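You operate a simulated robot arm through the tools that you are given. There is no shell and no other tool.

You run a simulated robot arm. Do the job below in one go: nothing can be reset, and whatever is moved stays where it is left.

Task
Clear the logger, dry the store down to 60 %, save the new reading and switch the dehumidifier off.
Fine: each key once, Clear before Save; dial on that mark; watch the Running lamp go out before you press Save; tank and freezer stay untouched.

Only the result counts: the job must be done as asked and must still hold three seconds after the hand-in. Knocking over, shifting, dropping, spilling or breaking anything else fails it.

Robot
A 7-joint arm with a two-finger parallel gripper, fixed in place. Base frame: the origin is at the foot of the arm, x ahead of it, y to its left, z up. Readings come in mm, degrees, newtons and seconds.
With the tool pointing down near the work surface it reaches from about 420 to 900 mm from the base axis. Its first joint turns from -143.0 to 143.0 degrees. Payload 3 kg.
The tool frame sits at the grasp point between the pads (the TCP): z along the fingers, y along the line on which they close. The tips reach 30 mm beyond it. The gripper opens to 94 mm. The fingers are 28 mm wide and 10 mm thick; the gripper's body (50 by 96 mm) begins 55 mm behind the TCP.
Orientation is that of the tool frame in the base frame, as [roll, pitch, yaw] about the fixed x, y, z axes, in that order (R = Rz(yaw) Ry(pitch) Rx(roll)). With the fingers straight down and closing along the base's y, the tool's x points along the base's -x, its y along +y and its z along -z.

Tools
- The arm moves only by the tool play_rows. Its argument "targets" is a list of rows, each an object of numbers (a shift or turn left out is 0, a gripper value left out holds the last): "dx", "dy", "dz": the shift along the tool's x, y, z in units of 50 mm (1.0 is 50 mm); "rx", "ry", "rz": the turn, a rotation vector about the tool's x, y, z in units of 5 degrees (1.0 is 5 degrees); "claw": the finger opening in mm, from 0 to 94. In form: [{"dx": .., "dy": .., "dz": .., "rx": .., "ry": .., "rz": .., "claw": ..}, ...]. A call has 1 to 20 rows; each row shifts and turns the commanded pose from where the row before left it, along the tool's axes as they then stand. A call with a number of a shift or a turn outside -1 to 1 is refused whole. Rows are played at 5 a second. More than 50 mm and 8.6 degrees between two rows, or a gripper value outside its range, and nothing of the call is played. A pose out of reach is approached as far as the arm can. The call stops where the force on the tool passes 40 N (or 10 N more than at its start, if that is more) or the arm is blocked; 0.2 s more then pass. Each finger travels about 72 mm/s and halts on what it meets, pressing with about 24 N; the grip force reading is that of the motor and also rises with nothing between the fingers. The clock runs only during rows and for 0.2 s after the last one: add rows that do not move to give the fingers time. It gives the time, the measured TCP pose, the force on the tool (base axes), the opening and the grip force at its end, in the units of the frame above (readings bear some noise), with the torque about the TCP (base axes, N m) and any sound that the robot's microphone picked up.
- Cameras (640 x 400 px; columns grow to the right, rows downward): "scene" is fixed at [219.6, 650.5, 1600.2]; the picture's right is [-0.81, -0.59, 0.00], its down [-0.31, 0.43, -0.85] and it looks along [0.50, -0.69, -0.53] (base axes); focal length 310 px, centre (320, 200). "wrist" rides on the gripper at [76, 14, -103] in the tool frame; the picture's right is [-0.18, 0.98, 0.00], its down [-0.75, -0.14, -0.64] and it looks along [-0.63, -0.12, 0.77] (tool axes); focal length 243 px, centre (320, 200). There is no depth. A picture from a camera that has moved, and an enlarged one, comes with that camera's place and axes in the base frame and with its lens.
- grab_frame(camera): a new picture of that camera. It takes no simulated time.
- inspect(camera, box): a new picture of the part [left, top, right, bottom] of that camera's present view, enlarged. It takes no simulated time.
- finish_job(): hands the job in; it is judged then, once.

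Places have to be worked out from the pictures, the camera data and where the tool is seen. Open the gripper and draw the arm clear of the work before you hand the job in, unless the task says otherwise.

The tools are called after "Call:" by a JSON object that holds its "name" and its "arguments". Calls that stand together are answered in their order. play_rows: Moves the arm, as the interface text tells. Its arguments: {"type":"object","properties":{"targets":{"type":"array"}},"required":["targets"]} The other tools are called the same way: grab_frame (camera) takes a picture; inspect (camera, box) takes an enlarged picture of a part of a camera's view; finish_job () hands the job in.

At the start:

```text
clock: 0.0
ee_pos: [528.6, 151.1, 1261.8]
ee_rot: [-179.9, 0.0, 180.0]
wrist_force: [0.1, 0.5, -0.4]
moment: [0.01, -0.02, 0.01]
width: 94.3
gripper_force: 0.0
```

scene: 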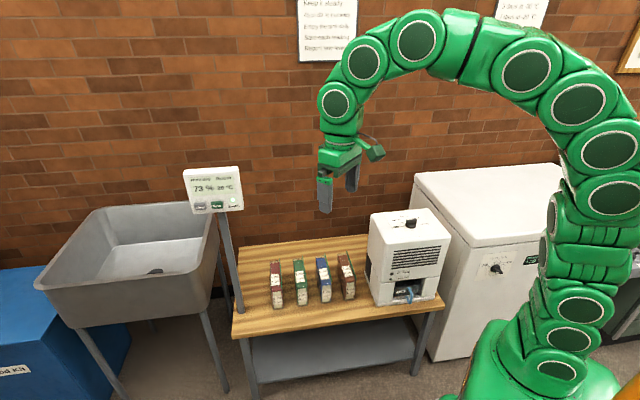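
wrist: 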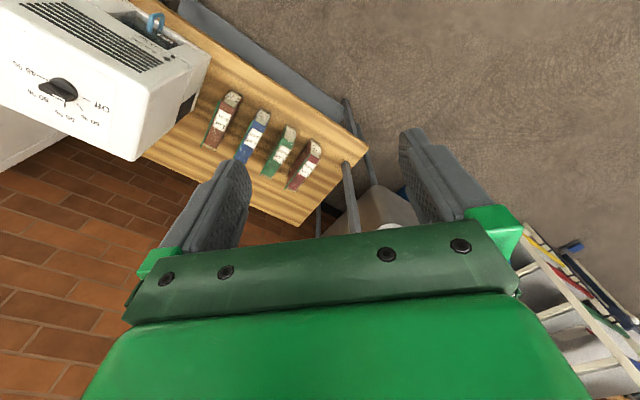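

I'll look closely at the logger, the dehumidifier and the notices before moving.

Call:
{"name": "inspect", "arguments": {"camera": "scene", "box": [170, 155, 260, 225]}}

Call:
{"name": "inspect", "arguments": {"camera": "scene", "box": [355, 200, 465, 315]}}

Call:
{"name": "inspect", "arguments": {"camera": "scene", "box": [290, 0, 370, 65]}}

Call:
{"name": "inspect", "arguments": {"camera": "wrist", "box": [0, 0, 220, 160]}}

Call:
{"name": "inspect", "arguments": {"camera": "scene", "box": [480, 0, 560, 40]}}

```text
5.71 times, centred on (215, 190) of scene
camera zoom: at [219.6, 650.5, 1600.2], right [-0.81, -0.59, 0.0], down [-0.31, 0.43, -0.85], along [0.5, -0.69, -0.53], focal length 1773 px, centre (920, 257)
```

zoom: 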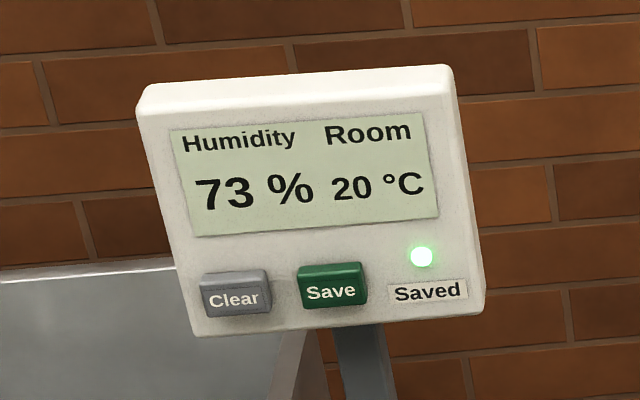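

```text
3.48 times, centred on (410, 258) of scene
camera zoom: at [219.6, 650.5, 1600.2], right [-0.81, -0.59, 0.0], down [-0.31, 0.43, -0.85], along [0.5, -0.69, -0.53], focal length 1079 px, centre (7, 0)
```

zoom: 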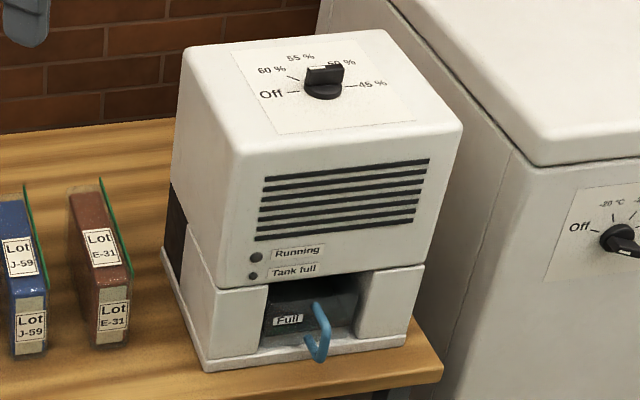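

```text
6.15 times, centred on (330, 32) of scene
camera zoom: at [219.6, 650.5, 1600.2], right [-0.81, -0.59, 0.0], down [-0.31, 0.43, -0.85], along [0.5, -0.69, -0.53], focal length 1910 px, centre (258, 1231)
```

zoom: 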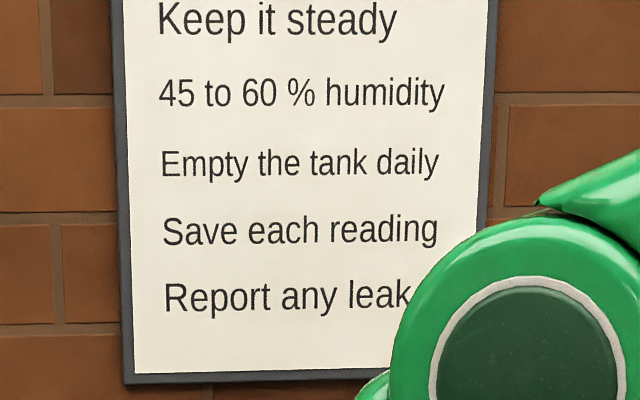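

```text
2.50 times, centred on (110, 80) of wrist
camera zoom: at [451.1, 165.8, 1365.5], right [0.18, 0.98, 0.0], down [0.75, -0.14, 0.64], along [0.63, -0.12, -0.77], focal length 606 px, centre (845, 500)
```

zoom: 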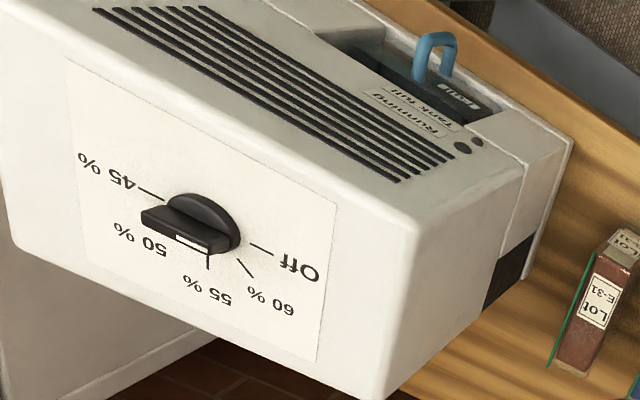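

```text
8.00 times, centred on (520, 20) of scene
camera zoom: at [219.6, 650.5, 1600.2], right [-0.81, -0.59, 0.0], down [-0.31, 0.43, -0.85], along [0.5, -0.69, -0.53], focal length 2483 px, centre (-1280, 1640)
```

zoom: 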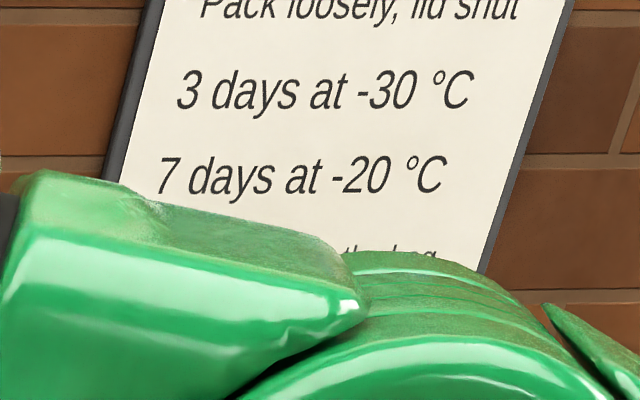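

The logger (Clear left, Save right) sits on a post at roughly (905, 210, 1105). The knob is near (494, -298, 925), and the bench's long side runs along about (0.7, 0.7). I start by shifting the tool towards the logger and yawing it square to the face, with the fingers closing.

Call:
{"name": "play_rows", "arguments": {"targets": [{"dx": -0.5, "dy": 0.6, "claw": 0}, {"dx": -0.5, "dy": 0.6}, {"dx": -0.5, "dy": 0.6}, {"dx": -0.5, "dy": 0.6}, {"dx": -0.5, "dy": 0.6}, {"dx": -0.5, "dy": 0.6}, {"rz": 1}, {"rz": 1}, {"rz": 1}, {"rz": 1}, {"rz": 1}, {"rz": 1}, {"rz": 1}, {"rz": 1}, {"rz": 1}]}}

Call:
{"name": "grab_frame", "arguments": {"camera": "wrist"}}

Call:
{"name": "grab_frame", "arguments": {"camera": "scene"}}

```text
clock: 3.2
ee_pos: [646.1, 296.9, 1244.3]
ee_rot: [-180.0, -0.1, 134.9]
wrist_force: [-0.1, -0.1, -0.4]
moment: [-0.01, 0.0, -0.02]
width: 0.0
gripper_force: 23.9
out of reach, approached as far as the arm can: row 5, 6
```

```text
taken
camera wrist: at [602.3, 360.1, 1347.7], right [0.83, 0.56, 0.0], down [0.43, -0.63, 0.64], along [0.36, -0.53, -0.77], focal length 243 px, centre (320, 200)
```

wrist: 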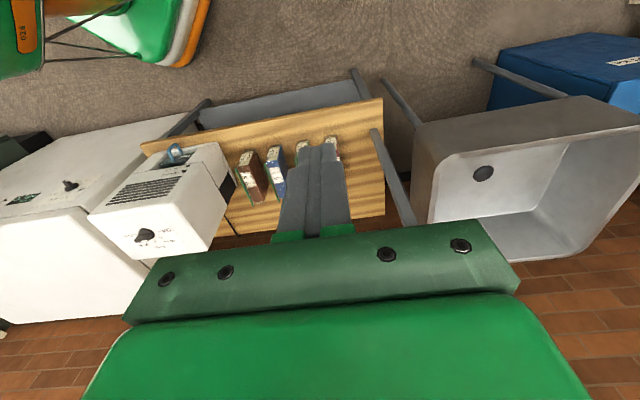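

```text
taken
```

scene: 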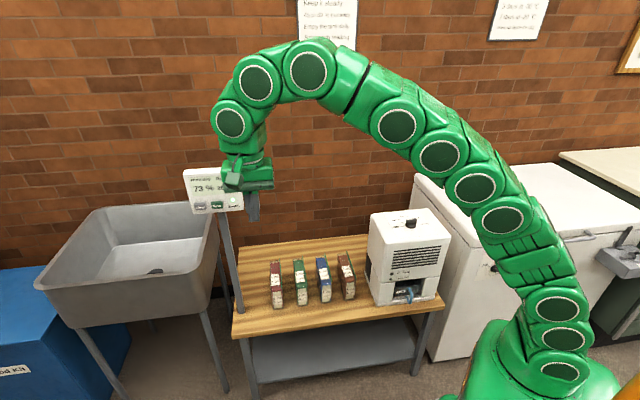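

The tool is yawed squarely now and its fingers are closed. I lower it about 90 mm and pitch it up until the fingers point at the logger face.

Call:
{"name": "play_rows", "arguments": {"targets": [{"dz": 0.9}, {"dz": 0.9}, {"ry": -1}, {"ry": -1}, {"ry": -1}, {"ry": -1}, {"ry": -1}, {"ry": -1}, {"ry": -1}, {"ry": -1}, {"ry": -1}, {"ry": -1}, {"ry": -1}, {"ry": -1}, {"ry": -1}, {"ry": -1}, {"ry": -1}]}}

Call:
{"name": "grab_frame", "arguments": {"camera": "wrist"}}

Call:
{"name": "grab_frame", "arguments": {"camera": "scene"}}

```text
clock: 6.8
ee_pos: [646.7, 297.6, 1155.3]
ee_rot: [179.9, 75.0, 135.0]
wrist_force: [0.1, -0.5, -0.9]
moment: [0.0, -0.01, 0.03]
width: 0.0
gripper_force: 24.7
```

```text
taken
camera wrist: at [572.2, 390.2, 1108.4], right [0.73, 0.66, 0.18], down [-0.4, 0.2, 0.89], along [0.56, -0.72, 0.41], focal length 243 px, centre (320, 200)
```

wrist: 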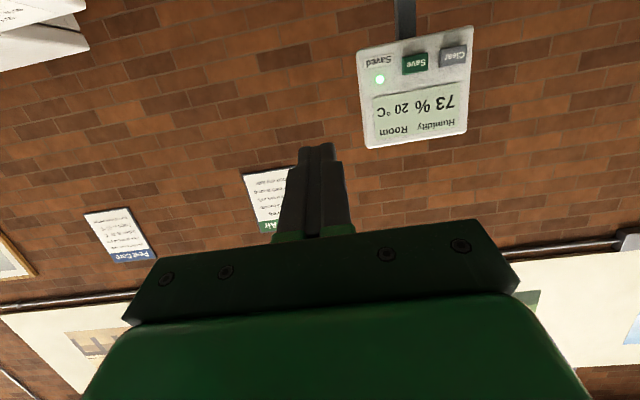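

```text
taken
```

scene: 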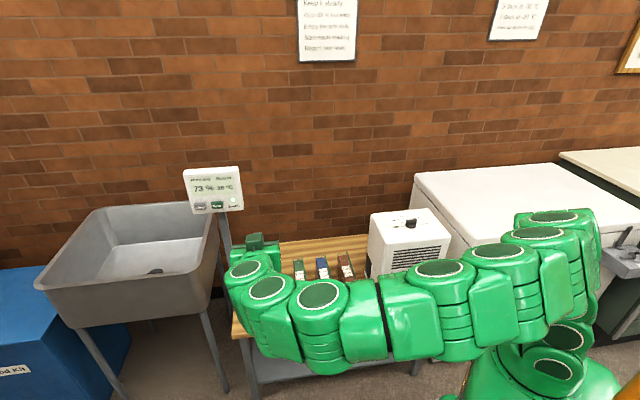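

The fingers point at the wall with the logger just right of them. I take enlarged pictures from both cameras to triangulate the keys.

Call:
{"name": "inspect", "arguments": {"camera": "wrist", "box": [340, 10, 490, 160]}}

Call:
{"name": "inspect", "arguments": {"camera": "scene", "box": [170, 155, 260, 225]}}

```text
2.67 times, centred on (415, 85) of wrist
camera zoom: at [572.2, 390.2, 1108.4], right [0.73, 0.66, 0.18], down [-0.4, 0.2, 0.89], along [0.56, -0.72, 0.41], focal length 647 px, centre (67, 507)
```

zoom: 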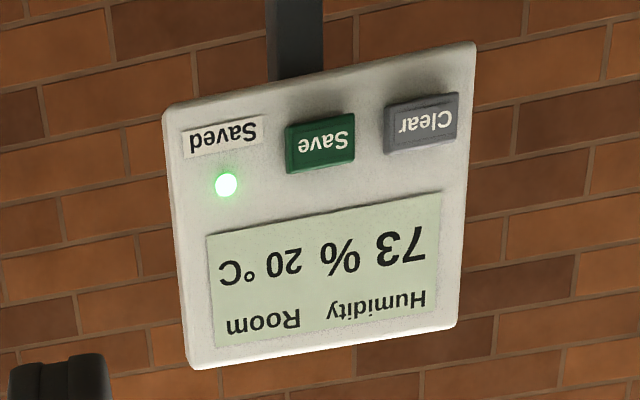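

```text
5.71 times, centred on (215, 190) of scene
camera zoom: at [219.6, 650.5, 1600.2], right [-0.81, -0.59, 0.0], down [-0.31, 0.43, -0.85], along [0.5, -0.69, -0.53], focal length 1773 px, centre (920, 257)
```

zoom: 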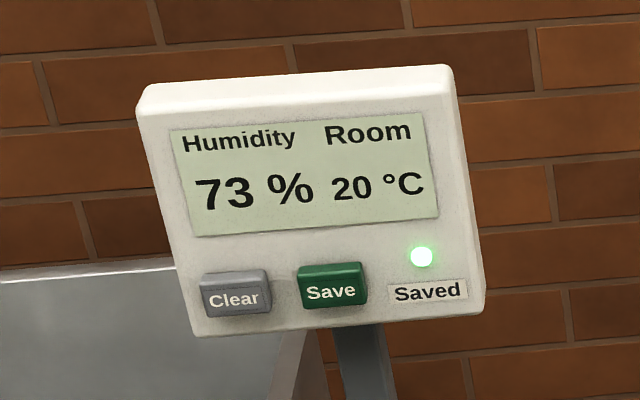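

The two views put Clear's front at about (955, 239, 1100) and Save's at about (921, 205, 1099). The panel is vertical and faces (-0.707, 0.707, 0). I level the tool and move it to a point about 45 mm in front of Clear.

Call:
{"name": "play_rows", "arguments": {"targets": [{"ry": -1}, {"ry": -1}, {"ry": -1}, {"dy": 0.7, "dx": 0.22}, {"dy": 0.7, "dx": 0.22}, {"dy": 0.7, "dx": 0.22}, {"dy": 0.7, "dx": 0.22}, {"dy": 0.72, "dx": 0.22}, {"dz": 0.75}, {"dz": 0.75}, {"dz": 0.75}, {"dz": 0.75}, {"dz": 0.66}, {}]}}

Call:
{"name": "grab_frame", "arguments": {"camera": "wrist"}}

Call:
{"name": "inspect", "arguments": {"camera": "scene", "box": [170, 155, 260, 225]}}

```text
clock: 9.8
ee_pos: [900.7, 295.0, 1098.8]
ee_rot: [-87.5, 89.9, -132.4]
wrist_force: [0.4, 0.0, 0.2]
moment: [0.0, -0.01, 0.01]
width: 0.0
gripper_force: 23.9
```

```text
taken
camera wrist: at [838.2, 376.2, 1023.5], right [0.69, 0.7, 0.18], down [-0.55, 0.35, 0.75], along [0.46, -0.62, 0.63], focal length 243 px, centre (320, 200)
```

wrist: 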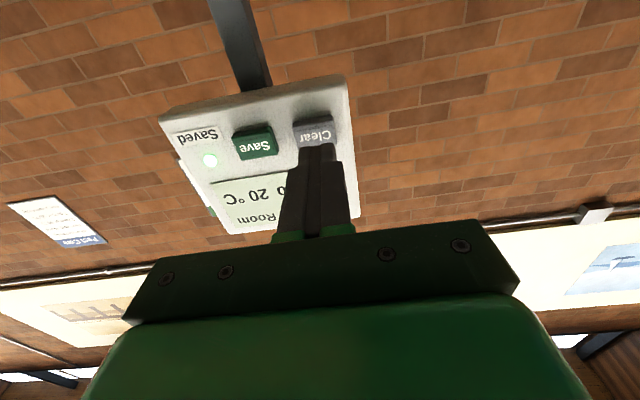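

```text
5.71 times, centred on (215, 190) of scene
camera zoom: at [219.6, 650.5, 1600.2], right [-0.81, -0.59, 0.0], down [-0.31, 0.43, -0.85], along [0.5, -0.69, -0.53], focal length 1773 px, centre (920, 257)
```

zoom: 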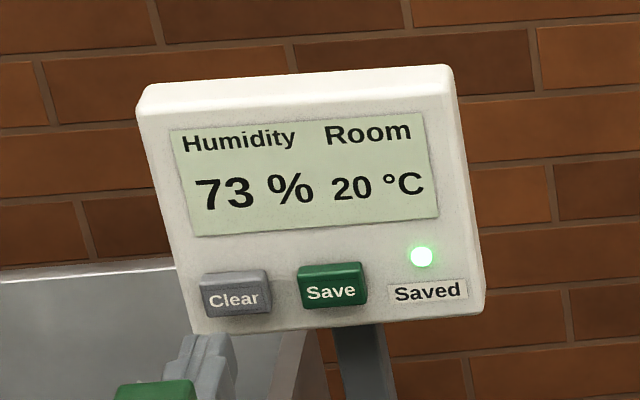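

The tip is in line with Clear. I take a close look through the wrist camera to check the alignment before pressing.

Call:
{"name": "inspect", "arguments": {"camera": "wrist", "box": [220, 80, 380, 180]}}

```text
4.00 times, centred on (300, 130) of wrist
camera zoom: at [838.2, 376.2, 1023.5], right [0.69, 0.7, 0.18], down [-0.55, 0.35, 0.75], along [0.46, -0.62, 0.63], focal length 970 px, centre (400, 480)
```

zoom: 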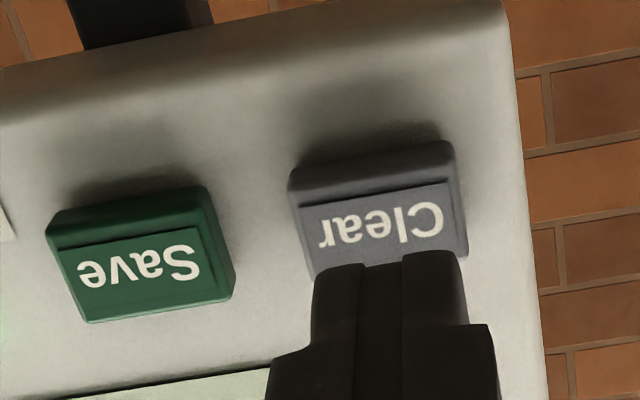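

Clear's centre lies about 4.5 mm higher and 3 mm to the tool's -y side, some 44 mm ahead of the tips. I correct for that, come within about 8 mm and read the forces.

Call:
{"name": "play_rows", "arguments": {"targets": [{"dx": -0.09, "dy": -0.06}, {"dz": 0.36}, {"dz": 0.36}, {}]}}

Call:
{"name": "inspect", "arguments": {"camera": "wrist", "box": [220, 80, 380, 180]}}

Call:
{"name": "inspect", "arguments": {"camera": "scene", "box": [170, 155, 260, 225]}}

```text
clock: 10.8
ee_pos: [925.5, 266.1, 1103.1]
ee_rot: [-21.2, 90.0, -66.2]
wrist_force: [0.0, 0.2, 0.3]
moment: [0.07, -0.04, -0.03]
width: 0.0
gripper_force: 24.2
```

```text
4.00 times, centred on (300, 130) of wrist
camera zoom: at [861.7, 348.0, 1027.0], right [0.69, 0.7, 0.18], down [-0.55, 0.35, 0.75], along [0.46, -0.63, 0.63], focal length 970 px, centre (400, 480)
```

zoom: 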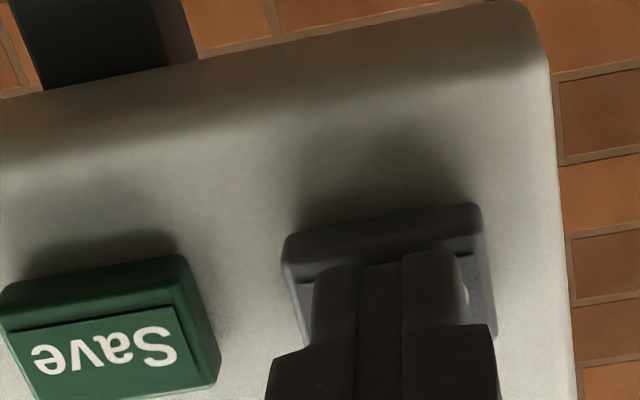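

```text
5.71 times, centred on (215, 190) of scene
camera zoom: at [219.6, 650.5, 1600.2], right [-0.81, -0.59, 0.0], down [-0.31, 0.43, -0.85], along [0.5, -0.69, -0.53], focal length 1773 px, centre (920, 257)
```

zoom: 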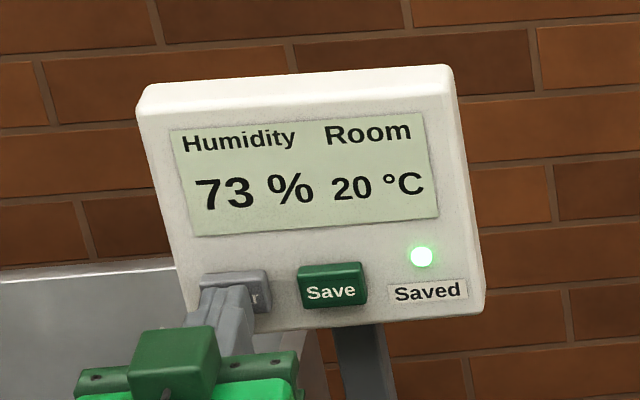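

The tips sit inside Clear's outline, about 8 mm off. I advance in small steps while watching the force.

Call:
{"name": "play_rows", "arguments": {"targets": [{"dz": 0.04}, {"dz": 0.04}, {"dz": 0.04}, {"dz": 0.03}]}}

Call:
{"name": "inspect", "arguments": {"camera": "scene", "box": [170, 155, 260, 225]}}

```text
clock: 11.8
ee_pos: [929.0, 260.7, 1103.6]
ee_rot: [-141.8, 89.9, 173.4]
wrist_force: [-2.2, 3.4, 1.1]
moment: [0.0, 0.0, 0.05]
width: 0.0
gripper_force: 23.6
heard: click
```

```text
5.71 times, centred on (215, 190) of scene
camera zoom: at [219.6, 650.5, 1600.2], right [-0.81, -0.59, 0.0], down [-0.31, 0.43, -0.85], along [0.5, -0.69, -0.53], focal length 1773 px, centre (920, 257)
```

zoom: 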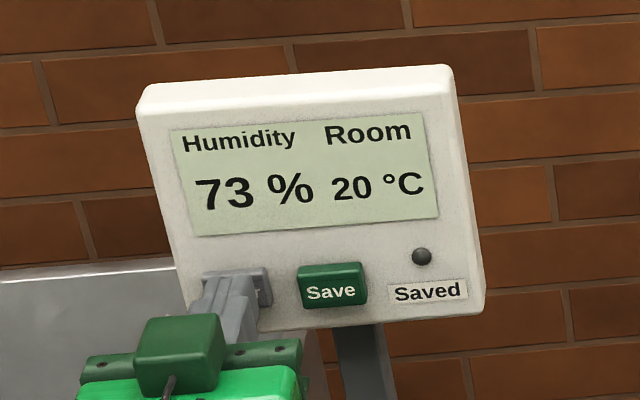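

Clear clicked once and the Saved lamp went out, with the reading still at 73 %. I retreat straight back, move along the bench, and turn the tool down towards the dehumidifier.

Call:
{"name": "play_rows", "arguments": {"targets": [{"dz": -0.3}, {"dz": -0.9}, {"dz": -0.9}, {"dz": -0.9}, {"dz": -0.9}, {"dy": -0.9}, {"dy": -0.9}, {"dy": -0.9}, {"dy": -0.9}, {"dy": -0.9}, {"dy": -0.9}, {"dy": -0.9}, {"dy": -0.9}, {}]}}

Call:
{"name": "play_rows", "arguments": {"targets": [{"ry": 1}, {"ry": 1}, {"ry": 1}, {"ry": 1}, {"ry": 1}, {"ry": 1}, {"ry": 1}, {"ry": 1}, {"ry": 1}, {"ry": 1}, {"ry": 1}, {"ry": 1}, {"ry": 1}, {"ry": 1}, {"ry": 1}, {"ry": 1}, {"ry": 1}, {"ry": 1}, {}]}}

Call:
{"name": "grab_frame", "arguments": {"camera": "wrist"}}

Call:
{"name": "grab_frame", "arguments": {"camera": "scene"}}

```text
clock: 14.8
ee_pos: [536.5, 139.4, 1105.8]
ee_rot: [152.6, 89.9, 107.7]
wrist_force: [0.4, 0.0, -0.1]
moment: [0.0, -0.04, 0.01]
width: 0.0
gripper_force: 24.0
```

```text
clock: 18.8
ee_pos: [538.1, 142.6, 1104.1]
ee_rot: [-180.0, -0.1, 135.2]
wrist_force: [0.0, -0.3, -0.2]
moment: [0.01, -0.01, 0.02]
width: 0.0
gripper_force: 24.2
```

```text
taken
camera wrist: at [493.3, 205.7, 1208.1], right [0.82, 0.57, 0.0], down [0.43, -0.63, 0.64], along [0.36, -0.53, -0.77], focal length 243 px, centre (320, 200)
```

wrist: 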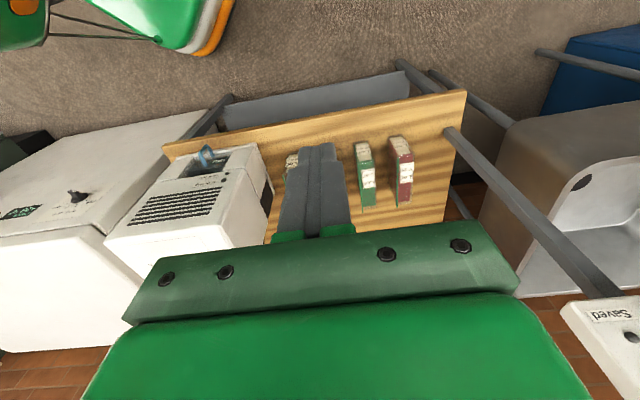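

```text
taken
```

scene: 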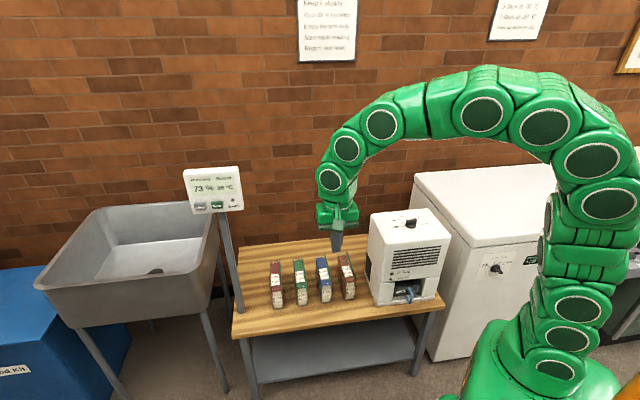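

The arm is clear of everything, so I travel to a viewing spot above the dehumidifier's dial with the fingers open and the dial between them.

Call:
{"name": "play_rows", "arguments": {"targets": [{"dx": -0.53, "dy": -0.76, "dz": 0.1, "claw": 94}, {"dx": -0.53, "dy": -0.76, "dz": 0.1}, {"dx": -0.53, "dy": -0.76, "dz": 0.1}, {"dx": -0.53, "dy": -0.76, "dz": 0.1}, {"dx": -0.53, "dy": -0.76, "dz": 0.1}, {"dx": -0.53, "dy": -0.76, "dz": 0.1}, {"dx": -0.53, "dy": -0.76, "dz": 0.1}, {"dx": -0.53, "dy": -0.76, "dz": 0.1}, {"dx": -0.53, "dy": -0.76, "dz": 0.1}, {"dz": 0.5}, {}]}}

Call:
{"name": "grab_frame", "arguments": {"camera": "wrist"}}

Call:
{"name": "grab_frame", "arguments": {"camera": "scene"}}

```text
clock: 21.2
ee_pos: [467.1, -270.4, 1034.3]
ee_rot: [-180.0, 0.1, 135.1]
wrist_force: [0.5, -0.3, -0.3]
moment: [0.0, 0.02, 0.0]
width: 94.1
gripper_force: 0.0
```

```text
taken
camera wrist: at [422.9, -206.9, 1137.5], right [0.82, 0.57, 0.0], down [0.43, -0.63, 0.64], along [0.36, -0.53, -0.77], focal length 243 px, centre (320, 200)
```

wrist: 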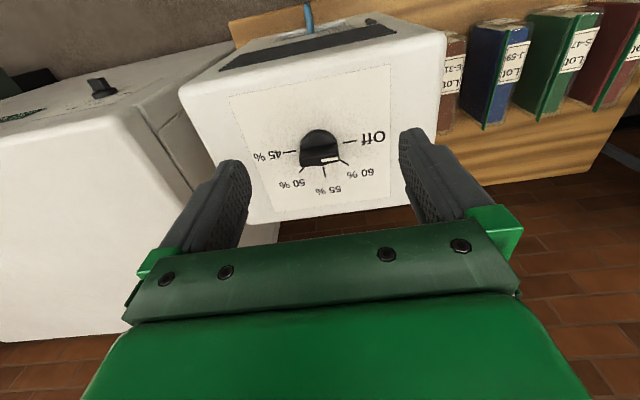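

```text
taken
```

scene: 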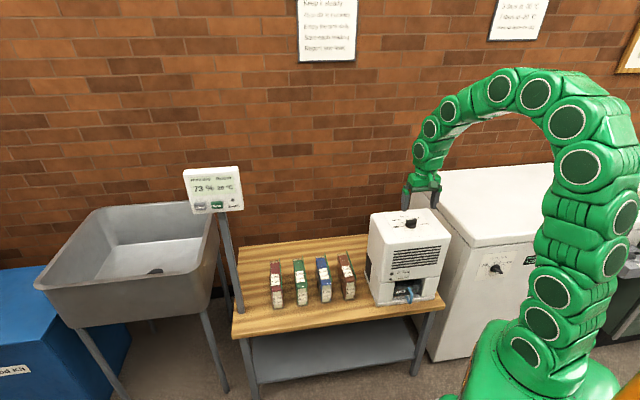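

The dial now shows between the fingers, so I enlarge it in both cameras.

Call:
{"name": "inspect", "arguments": {"camera": "wrist", "box": [240, 95, 400, 215]}}

Call:
{"name": "inspect", "arguments": {"camera": "scene", "box": [380, 208, 440, 248]}}

Call:
{"name": "inspect", "arguments": {"camera": "scene", "box": [360, 240, 460, 310]}}

```text
3.33 times, centred on (320, 155) of wrist
camera zoom: at [422.9, -206.9, 1137.5], right [0.82, 0.57, 0.0], down [0.43, -0.63, 0.64], along [0.36, -0.53, -0.77], focal length 809 px, centre (320, 350)
```

zoom: 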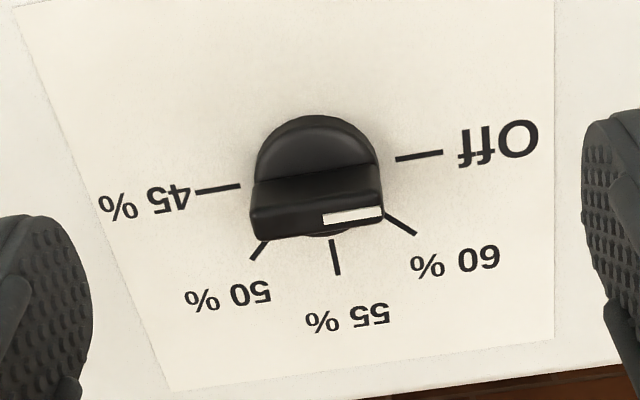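

```text
10.00 times, centred on (410, 228) of scene
camera zoom: at [219.6, 650.5, 1600.2], right [-0.81, -0.59, 0.0], down [-0.31, 0.43, -0.85], along [0.5, -0.69, -0.53], focal length 3103 px, centre (-580, -80)
```

zoom: 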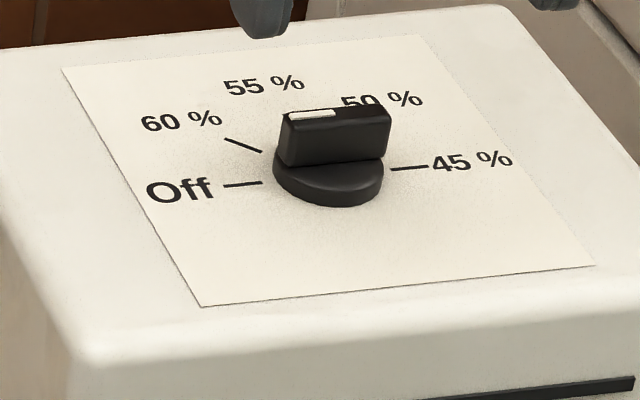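

```text
5.71 times, centred on (410, 275) of scene
camera zoom: at [219.6, 650.5, 1600.2], right [-0.81, -0.59, 0.0], down [-0.31, 0.43, -0.85], along [0.5, -0.69, -0.53], focal length 1773 px, centre (-194, -229)
```

zoom: 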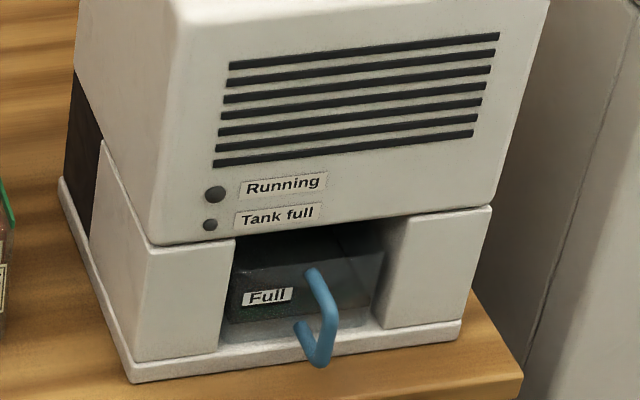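

The white mark on the bar points to Off. The marks are spaced every 45° clockwise from above (Off, 60, 55, 50, 45), so 60 % needs one 45° clockwise turn. I centre over the knob and turn the tool so the fingers straddle the bar.

Call:
{"name": "play_rows", "arguments": {"targets": [{"dx": -0.87, "dy": -0.12, "claw": 60}, {"rz": -1}, {"rz": -1}, {"rz": -1}, {"rz": -1}, {"rz": -1}, {"rz": -1}, {"rz": -1}, {"rz": -1}, {"rz": -1}, {"rz": -1}, {"rz": -1}, {"rz": -1}, {"rz": -1}, {"rz": -1}, {"rz": -1}, {"rz": -1}, {"rz": -1}, {"rz": -1}, {}]}}

Call:
{"name": "grab_frame", "arguments": {"camera": "wrist"}}

Call:
{"name": "grab_frame", "arguments": {"camera": "scene"}}

```text
clock: 25.4
ee_pos: [490.6, -303.0, 1034.4]
ee_rot: [-180.0, 0.0, -134.9]
wrist_force: [0.2, -0.4, 0.4]
moment: [-0.01, 0.0, 0.02]
width: 59.7
gripper_force: 0.0
```

```text
taken
camera wrist: at [426.9, -347.8, 1137.3], right [-0.57, 0.82, 0.0], down [0.63, 0.43, 0.64], along [0.53, 0.36, -0.77], focal length 243 px, centre (320, 200)
```

wrist: 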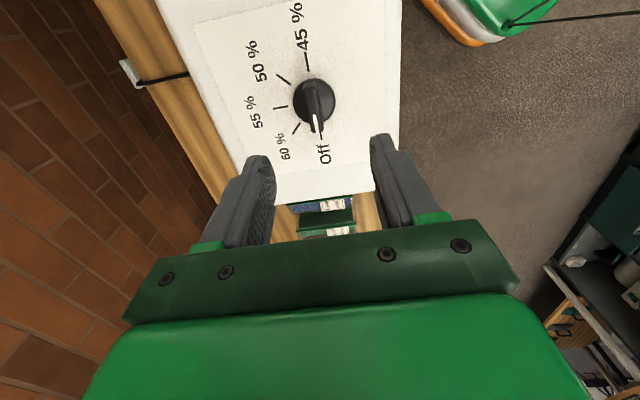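

```text
taken
```

scene: 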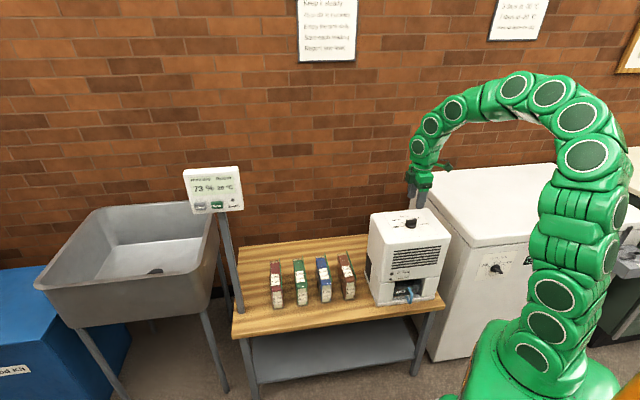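

I enlarge the dial in this new wrist view to refine the knob centre.

Call:
{"name": "inspect", "arguments": {"camera": "wrist", "box": [240, 45, 400, 165]}}

```text
3.33 times, centred on (320, 105) of wrist
camera zoom: at [426.9, -347.8, 1137.3], right [-0.57, 0.82, 0.0], down [0.63, 0.43, 0.64], along [0.53, 0.36, -0.77], focal length 809 px, centre (320, 517)
```

zoom: 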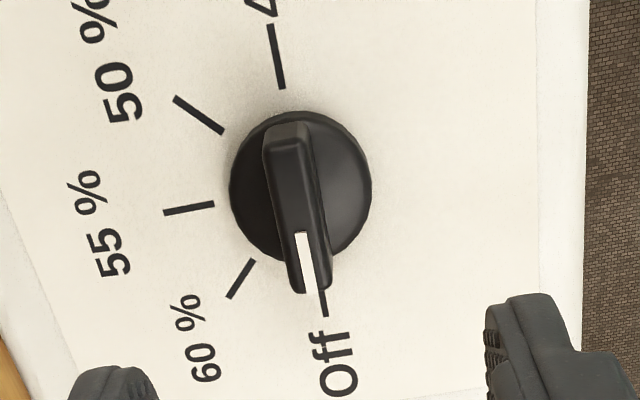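

The knob's centre is offset by about 4 mm along tool x and -3.5 mm along tool y. I correct and descend 50 mm, keeping the tips above the knob, for another check.

Call:
{"name": "play_rows", "arguments": {"targets": [{"dx": 0.08, "dy": -0.07}, {"dz": 0.5}, {"dz": 0.5}, {}]}}

Call:
{"name": "inspect", "arguments": {"camera": "wrist", "box": [240, 75, 400, 195]}}

Call:
{"name": "inspect", "arguments": {"camera": "scene", "box": [370, 170, 460, 240]}}

```text
clock: 26.4
ee_pos: [489.1, -306.4, 983.9]
ee_rot: [-180.0, 0.1, -134.9]
wrist_force: [0.7, -0.1, 0.2]
moment: [-0.01, -0.04, 0.04]
width: 60.1
gripper_force: 0.0
```

```text
3.33 times, centred on (320, 135) of wrist
camera zoom: at [424.6, -352.0, 1086.0], right [-0.57, 0.82, 0.0], down [0.63, 0.43, 0.64], along [0.53, 0.36, -0.77], focal length 809 px, centre (320, 417)
```

zoom: 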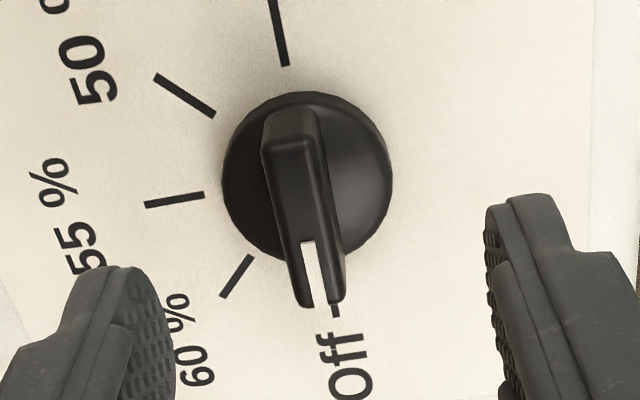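

```text
5.71 times, centred on (415, 205) of scene
camera zoom: at [219.6, 650.5, 1600.2], right [-0.81, -0.59, 0.0], down [-0.31, 0.43, -0.85], along [0.5, -0.69, -0.53], focal length 1773 px, centre (-223, 171)
```

zoom: 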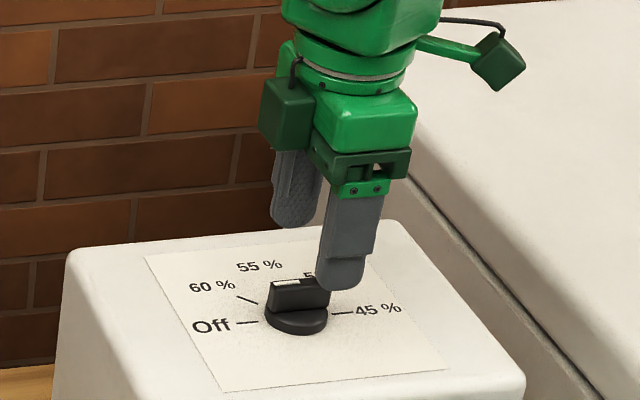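

The bar lies between the fingers. I trim the position by 2 mm on each axis and lower the tips alongside the top of the bar, then look again.

Call:
{"name": "play_rows", "arguments": {"targets": [{"dx": 0.04, "dy": -0.04}, {"dz": 0.3}, {"dz": 0.26}, {}]}}

Call:
{"name": "inspect", "arguments": {"camera": "wrist", "box": [240, 95, 400, 215]}}

Call:
{"name": "inspect", "arguments": {"camera": "scene", "box": [380, 190, 440, 240]}}

```text
clock: 27.4
ee_pos: [489.4, -311.2, 957.4]
ee_rot: [180.0, 0.0, -134.9]
wrist_force: [0.5, 0.1, -0.6]
moment: [0.01, 0.01, 0.0]
width: 60.1
gripper_force: 0.0
```

```text
3.33 times, centred on (320, 155) of wrist
camera zoom: at [424.5, -355.5, 1060.4], right [-0.57, 0.82, 0.0], down [0.63, 0.43, 0.64], along [0.53, 0.36, -0.77], focal length 809 px, centre (320, 350)
```

zoom: 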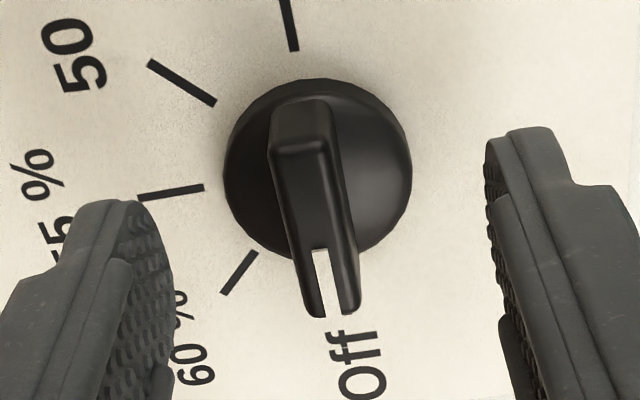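

```text
8.00 times, centred on (410, 215) of scene
camera zoom: at [219.6, 650.5, 1600.2], right [-0.81, -0.59, 0.0], down [-0.31, 0.43, -0.85], along [0.5, -0.69, -0.53], focal length 2483 px, centre (-400, 80)
```

zoom: 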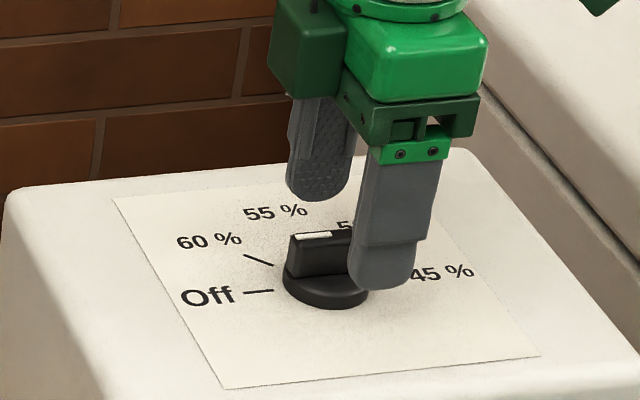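

From both pictures the bar's centre is about 4 mm further towards Off (tool -x) and 2 mm towards the wall. I correct that, lower the tips alongside the bar, and check before closing.

Call:
{"name": "play_rows", "arguments": {"targets": [{"dx": -0.08, "dy": -0.04}, {"dz": 0.16, "claw": 40}, {}]}}

Call:
{"name": "inspect", "arguments": {"camera": "wrist", "box": [240, 95, 400, 215]}}

Call:
{"name": "inspect", "arguments": {"camera": "scene", "box": [390, 200, 430, 240]}}

```text
clock: 28.2
ee_pos: [493.7, -309.2, 948.2]
ee_rot: [180.0, 0.0, -135.0]
wrist_force: [-0.7, -0.1, 0.4]
moment: [-0.03, -0.03, -0.02]
width: 40.2
gripper_force: 0.0
```

```text
3.33 times, centred on (320, 155) of wrist
camera zoom: at [430.0, -353.7, 1051.5], right [-0.57, 0.82, 0.0], down [0.63, 0.43, 0.64], along [0.53, 0.36, -0.77], focal length 809 px, centre (320, 350)
```

zoom: 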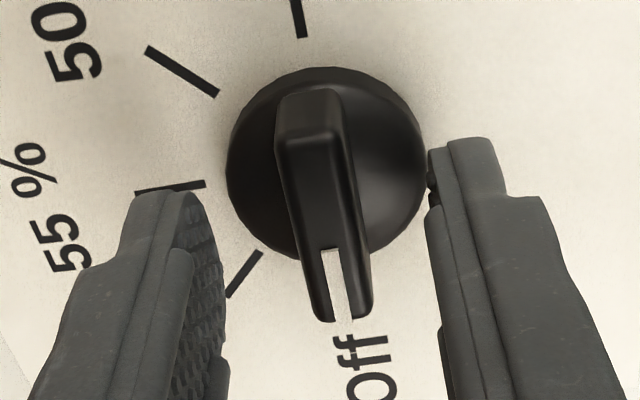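

```text
10.00 times, centred on (410, 220) of scene
camera zoom: at [219.6, 650.5, 1600.2], right [-0.81, -0.59, 0.0], down [-0.31, 0.43, -0.85], along [0.5, -0.69, -0.53], focal length 3103 px, centre (-580, 0)
```

zoom: 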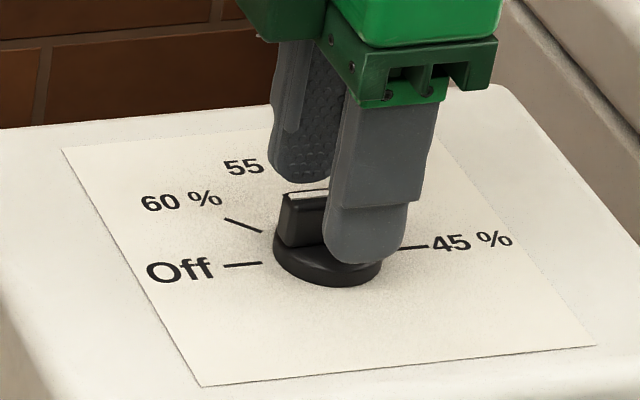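

The bar is centred between the fingers and the tips clear the disc. I close on it and read the force.

Call:
{"name": "play_rows", "arguments": {"targets": [{"claw": 0}, {}, {}]}}

Call:
{"name": "inspect", "arguments": {"camera": "wrist", "box": [240, 95, 400, 215]}}

```text
clock: 29.0
ee_pos: [494.3, -308.0, 947.2]
ee_rot: [179.8, 0.0, -135.0]
wrist_force: [-24.3, 21.4, 9.1]
moment: [0.43, 0.51, -0.06]
width: 11.7
gripper_force: 44.7
```

```text
3.33 times, centred on (320, 155) of wrist
camera zoom: at [429.3, -352.9, 1051.3], right [-0.57, 0.82, 0.0], down [0.63, 0.43, 0.64], along [0.53, 0.36, -0.77], focal length 809 px, centre (320, 350)
```

zoom: 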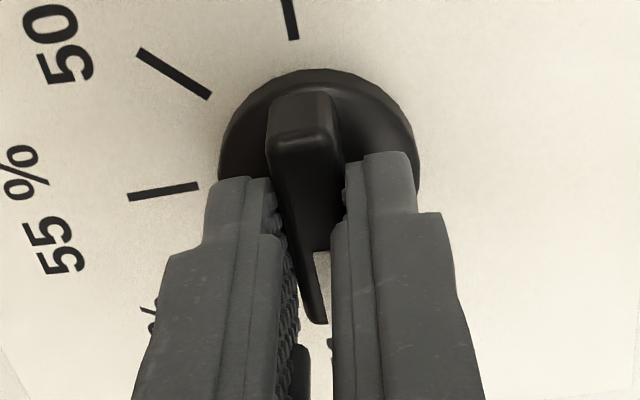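

Gripping the bar gives a sideways force of about 32 N along +n, so my centre is a little too near the wall. I shift the tool along +y in small steps to relieve it.

Call:
{"name": "play_rows", "arguments": {"targets": [{"dy": 0.02}, {}]}}

```text
clock: 29.6
ee_pos: [493.0, -306.6, 947.8]
ee_rot: [179.9, 0.0, -134.9]
wrist_force: [-23.7, 8.7, -17.9]
moment: [0.98, -0.35, -0.03]
width: 11.8
gripper_force: 44.6
```

The force has eased but not settled. I open a little, shift another 1.5 mm the same way and close again.

Call:
{"name": "play_rows", "arguments": {"targets": [{"claw": 24}, {"dy": 0.03}, {}, {"claw": 0}, {}, {}]}}

```text
clock: 31.0
ee_pos: [493.6, -308.1, 949.1]
ee_rot: [-180.0, 0.1, -135.0]
wrist_force: [20.5, -15.7, -4.2]
moment: [-0.04, -0.7, 0.01]
width: 11.8
gripper_force: 44.7
```

The sideways force has reversed, so the true centre is in between. I step back 0.75 mm.

Call:
{"name": "play_rows", "arguments": {"targets": [{"claw": 24}, {"dy": -0.015}, {}, {"claw": 0}, {}, {}]}}

Call:
{"name": "inspect", "arguments": {"camera": "wrist", "box": [240, 95, 400, 215]}}

Call:
{"name": "inspect", "arguments": {"camera": "scene", "box": [390, 200, 430, 240]}}

```text
clock: 32.4
ee_pos: [493.7, -308.5, 948.6]
ee_rot: [180.0, 0.0, -134.8]
wrist_force: [-1.5, 2.5, 2.5]
moment: [0.02, 0.06, 0.02]
width: 11.8
gripper_force: 45.1
```

```text
3.33 times, centred on (320, 155) of wrist
camera zoom: at [428.7, -353.0, 1051.5], right [-0.57, 0.82, 0.0], down [0.63, 0.43, 0.64], along [0.53, 0.36, -0.77], focal length 809 px, centre (320, 350)
```

zoom: 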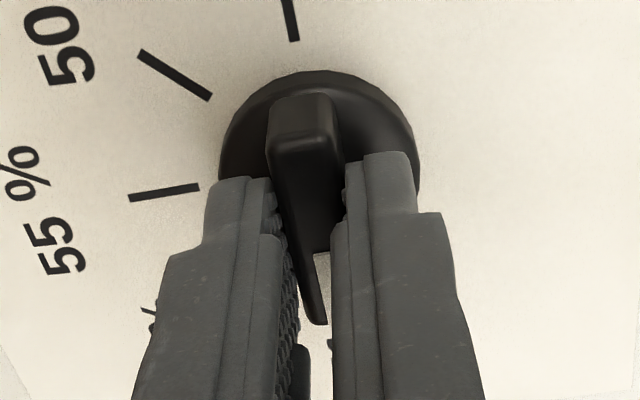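

```text
10.00 times, centred on (410, 220) of scene
camera zoom: at [219.6, 650.5, 1600.2], right [-0.81, -0.59, 0.0], down [-0.31, 0.43, -0.85], along [0.5, -0.69, -0.53], focal length 3103 px, centre (-580, 0)
```

zoom: 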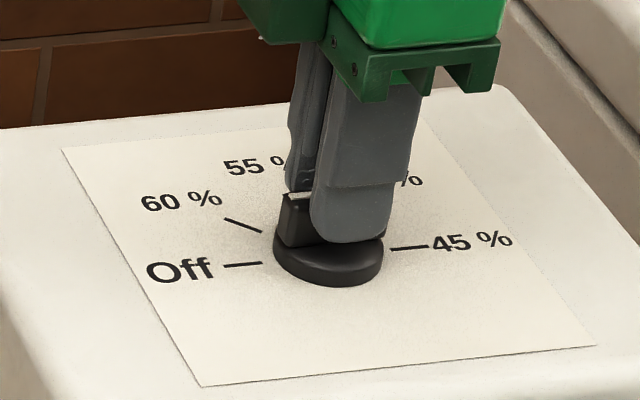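

The sideways force is now near zero, so the bar is gripped on centre. I start turning clockwise in small steps and use the force to refine the rotation axis.

Call:
{"name": "play_rows", "arguments": {"targets": [{"rz": 1}, {"rz": 1}, {}]}}

```text
clock: 33.2
ee_pos: [493.7, -309.4, 949.1]
ee_rot: [180.0, 0.1, -145.0]
wrist_force: [3.1, 15.2, 2.6]
moment: [0.17, 0.07, -0.01]
width: 11.8
gripper_force: 45.0
```

The forces suggest the axis is about 1.5 mm further along -x of the tool. I shift there and continue turning.

Call:
{"name": "play_rows", "arguments": {"targets": [{"dx": -0.03, "dy": 0.006}, {"rz": 1}, {"rz": 1}, {"rz": 1}, {}]}}

Call:
{"name": "inspect", "arguments": {"camera": "scene", "box": [390, 200, 430, 240]}}

```text
clock: 34.4
ee_pos: [494.9, -308.3, 948.6]
ee_rot: [180.0, -0.1, -160.0]
wrist_force: [-34.3, -16.3, -1.7]
moment: [-0.45, 0.91, 0.0]
width: 12.2
gripper_force: 45.0
```

```text
10.00 times, centred on (410, 220) of scene
camera zoom: at [219.6, 650.5, 1600.2], right [-0.81, -0.59, 0.0], down [-0.31, 0.43, -0.85], along [0.5, -0.69, -0.53], focal length 3103 px, centre (-580, 0)
```

zoom: 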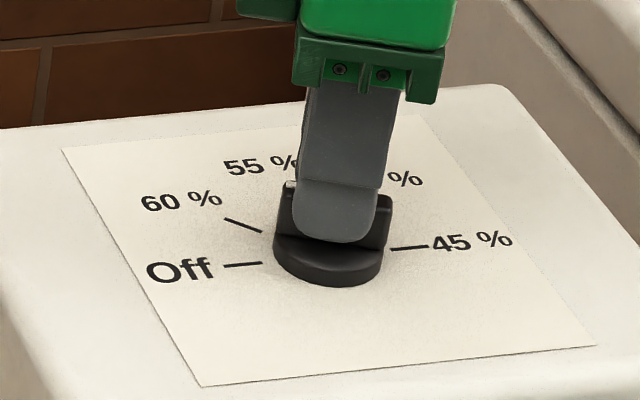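

The force has grown, so I check whether the knob turned with the fingers.

Call:
{"name": "inspect", "arguments": {"camera": "wrist", "box": [240, 95, 400, 215]}}

Call:
{"name": "inspect", "arguments": {"camera": "scene", "box": [400, 212, 424, 232]}}

```text
3.33 times, centred on (320, 155) of wrist
camera zoom: at [417.4, -321.6, 1051.5], right [-0.16, 0.99, 0.0], down [0.76, 0.12, 0.64], along [0.63, 0.1, -0.77], focal length 809 px, centre (320, 350)
```

zoom: 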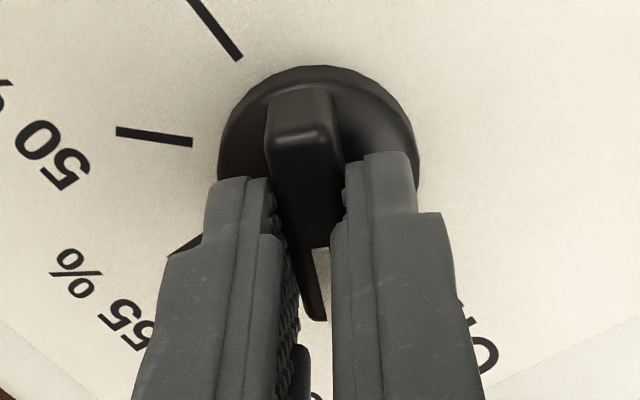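

```text
16.00 times, centred on (412, 222) of scene
camera zoom: at [219.6, 650.5, 1600.2], right [-0.81, -0.59, 0.0], down [-0.31, 0.43, -0.85], along [0.5, -0.69, -0.53], focal length 4965 px, centre (-1152, -152)
```

zoom: 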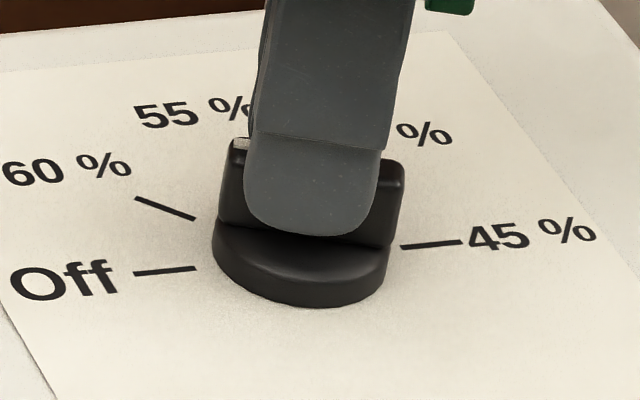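

The knob is turning with the fingers, now about 25° along. The remaining force is just friction along the bar, so I ease it by 0.7 mm and turn the last 20°.

Call:
{"name": "play_rows", "arguments": {"targets": [{"dx": 0.015}, {"rz": 1}, {"rz": 1}, {"rz": 1}, {"rz": 1}, {}]}}

Call:
{"name": "inspect", "arguments": {"camera": "scene", "box": [400, 212, 424, 232]}}

Call:
{"name": "inspect", "arguments": {"camera": "scene", "box": [360, 240, 460, 310]}}

Call:
{"name": "inspect", "arguments": {"camera": "scene", "box": [170, 155, 260, 225]}}

```text
clock: 35.8
ee_pos: [495.3, -309.8, 947.4]
ee_rot: [-179.9, 0.2, 180.0]
wrist_force: [15.9, -28.7, -8.0]
moment: [-0.74, -0.26, 0.06]
width: 11.9
gripper_force: 45.2
```

```text
16.00 times, centred on (412, 222) of scene
camera zoom: at [219.6, 650.5, 1600.2], right [-0.81, -0.59, 0.0], down [-0.31, 0.43, -0.85], along [0.5, -0.69, -0.53], focal length 4965 px, centre (-1152, -152)
```

zoom: 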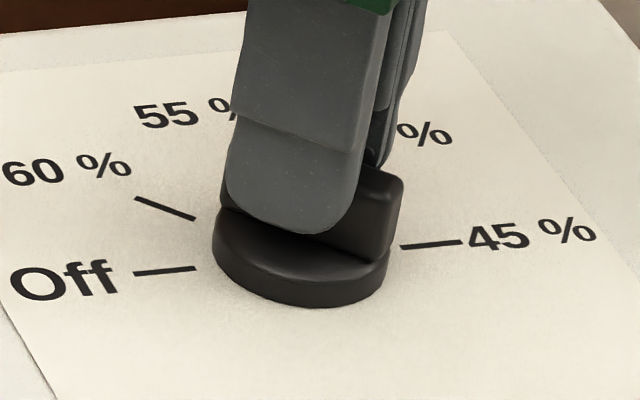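

```text
5.71 times, centred on (410, 275) of scene
camera zoom: at [219.6, 650.5, 1600.2], right [-0.81, -0.59, 0.0], down [-0.31, 0.43, -0.85], along [0.5, -0.69, -0.53], focal length 1773 px, centre (-194, -229)
```

zoom: 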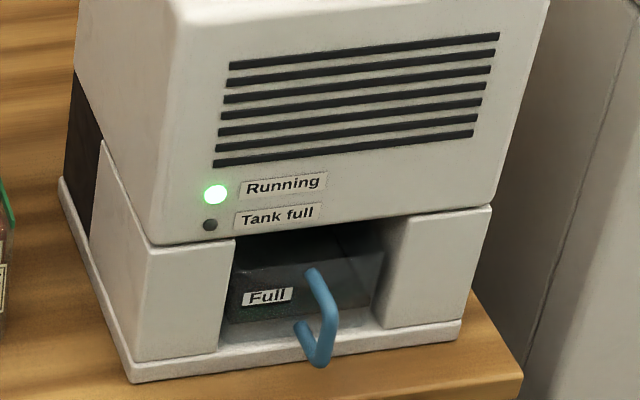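

```text
5.71 times, centred on (215, 190) of scene
camera zoom: at [219.6, 650.5, 1600.2], right [-0.81, -0.59, 0.0], down [-0.31, 0.43, -0.85], along [0.5, -0.69, -0.53], focal length 1773 px, centre (920, 257)
```

zoom: 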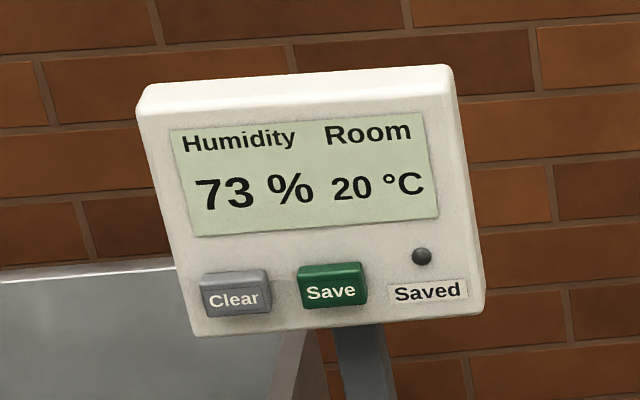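

The Running lamp is on and the knob has turned 45°. I relieve the sideways force, open, and rise to check the mark.

Call:
{"name": "play_rows", "arguments": {"targets": [{"dy": -0.018}, {}]}}

Call:
{"name": "play_rows", "arguments": {"targets": [{"claw": 40}, {}, {"dz": -0.5}, {"dz": -0.5}, {}]}}

Call:
{"name": "inspect", "arguments": {"camera": "wrist", "box": [240, 75, 400, 195]}}

Call:
{"name": "inspect", "arguments": {"camera": "scene", "box": [390, 205, 430, 235]}}

Call:
{"name": "inspect", "arguments": {"camera": "scene", "box": [170, 155, 260, 225]}}

```text
clock: 36.4
ee_pos: [494.7, -308.1, 948.4]
ee_rot: [-179.9, 0.1, -180.0]
wrist_force: [29.1, -11.7, -3.5]
moment: [-0.29, -1.61, 0.04]
width: 12.0
gripper_force: 44.8
```

```text
clock: 37.6
ee_pos: [493.6, -308.4, 999.2]
ee_rot: [180.0, 0.0, -179.9]
wrist_force: [-0.9, 0.4, 0.4]
moment: [-0.03, -0.01, 0.0]
width: 40.1
gripper_force: 0.1
```

```text
3.33 times, centred on (320, 135) of wrist
camera zoom: at [417.3, -294.7, 1101.9], right [0.18, 0.98, 0.0], down [0.75, -0.14, 0.64], along [0.63, -0.12, -0.77], focal length 809 px, centre (320, 417)
```

zoom: 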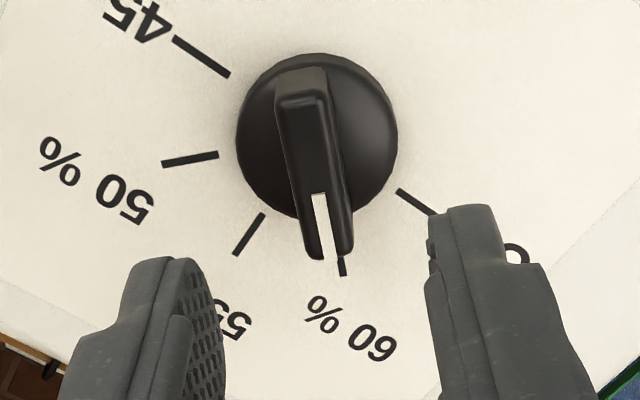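

```text
13.33 times, centred on (410, 220) of scene
camera zoom: at [219.6, 650.5, 1600.2], right [-0.81, -0.59, 0.0], down [-0.31, 0.43, -0.85], along [0.5, -0.69, -0.53], focal length 4138 px, centre (-880, -67)
```

zoom: 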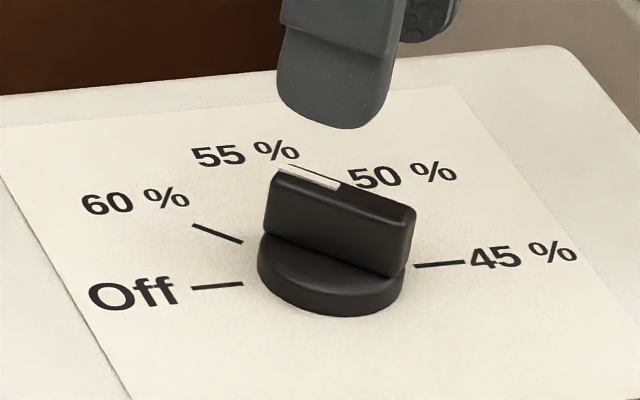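

```text
5.71 times, centred on (215, 190) of scene
camera zoom: at [219.6, 650.5, 1600.2], right [-0.81, -0.59, 0.0], down [-0.31, 0.43, -0.85], along [0.5, -0.69, -0.53], focal length 1773 px, centre (920, 257)
```

zoom: 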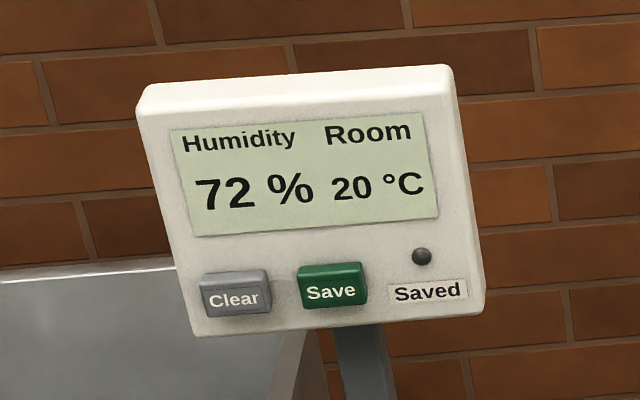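

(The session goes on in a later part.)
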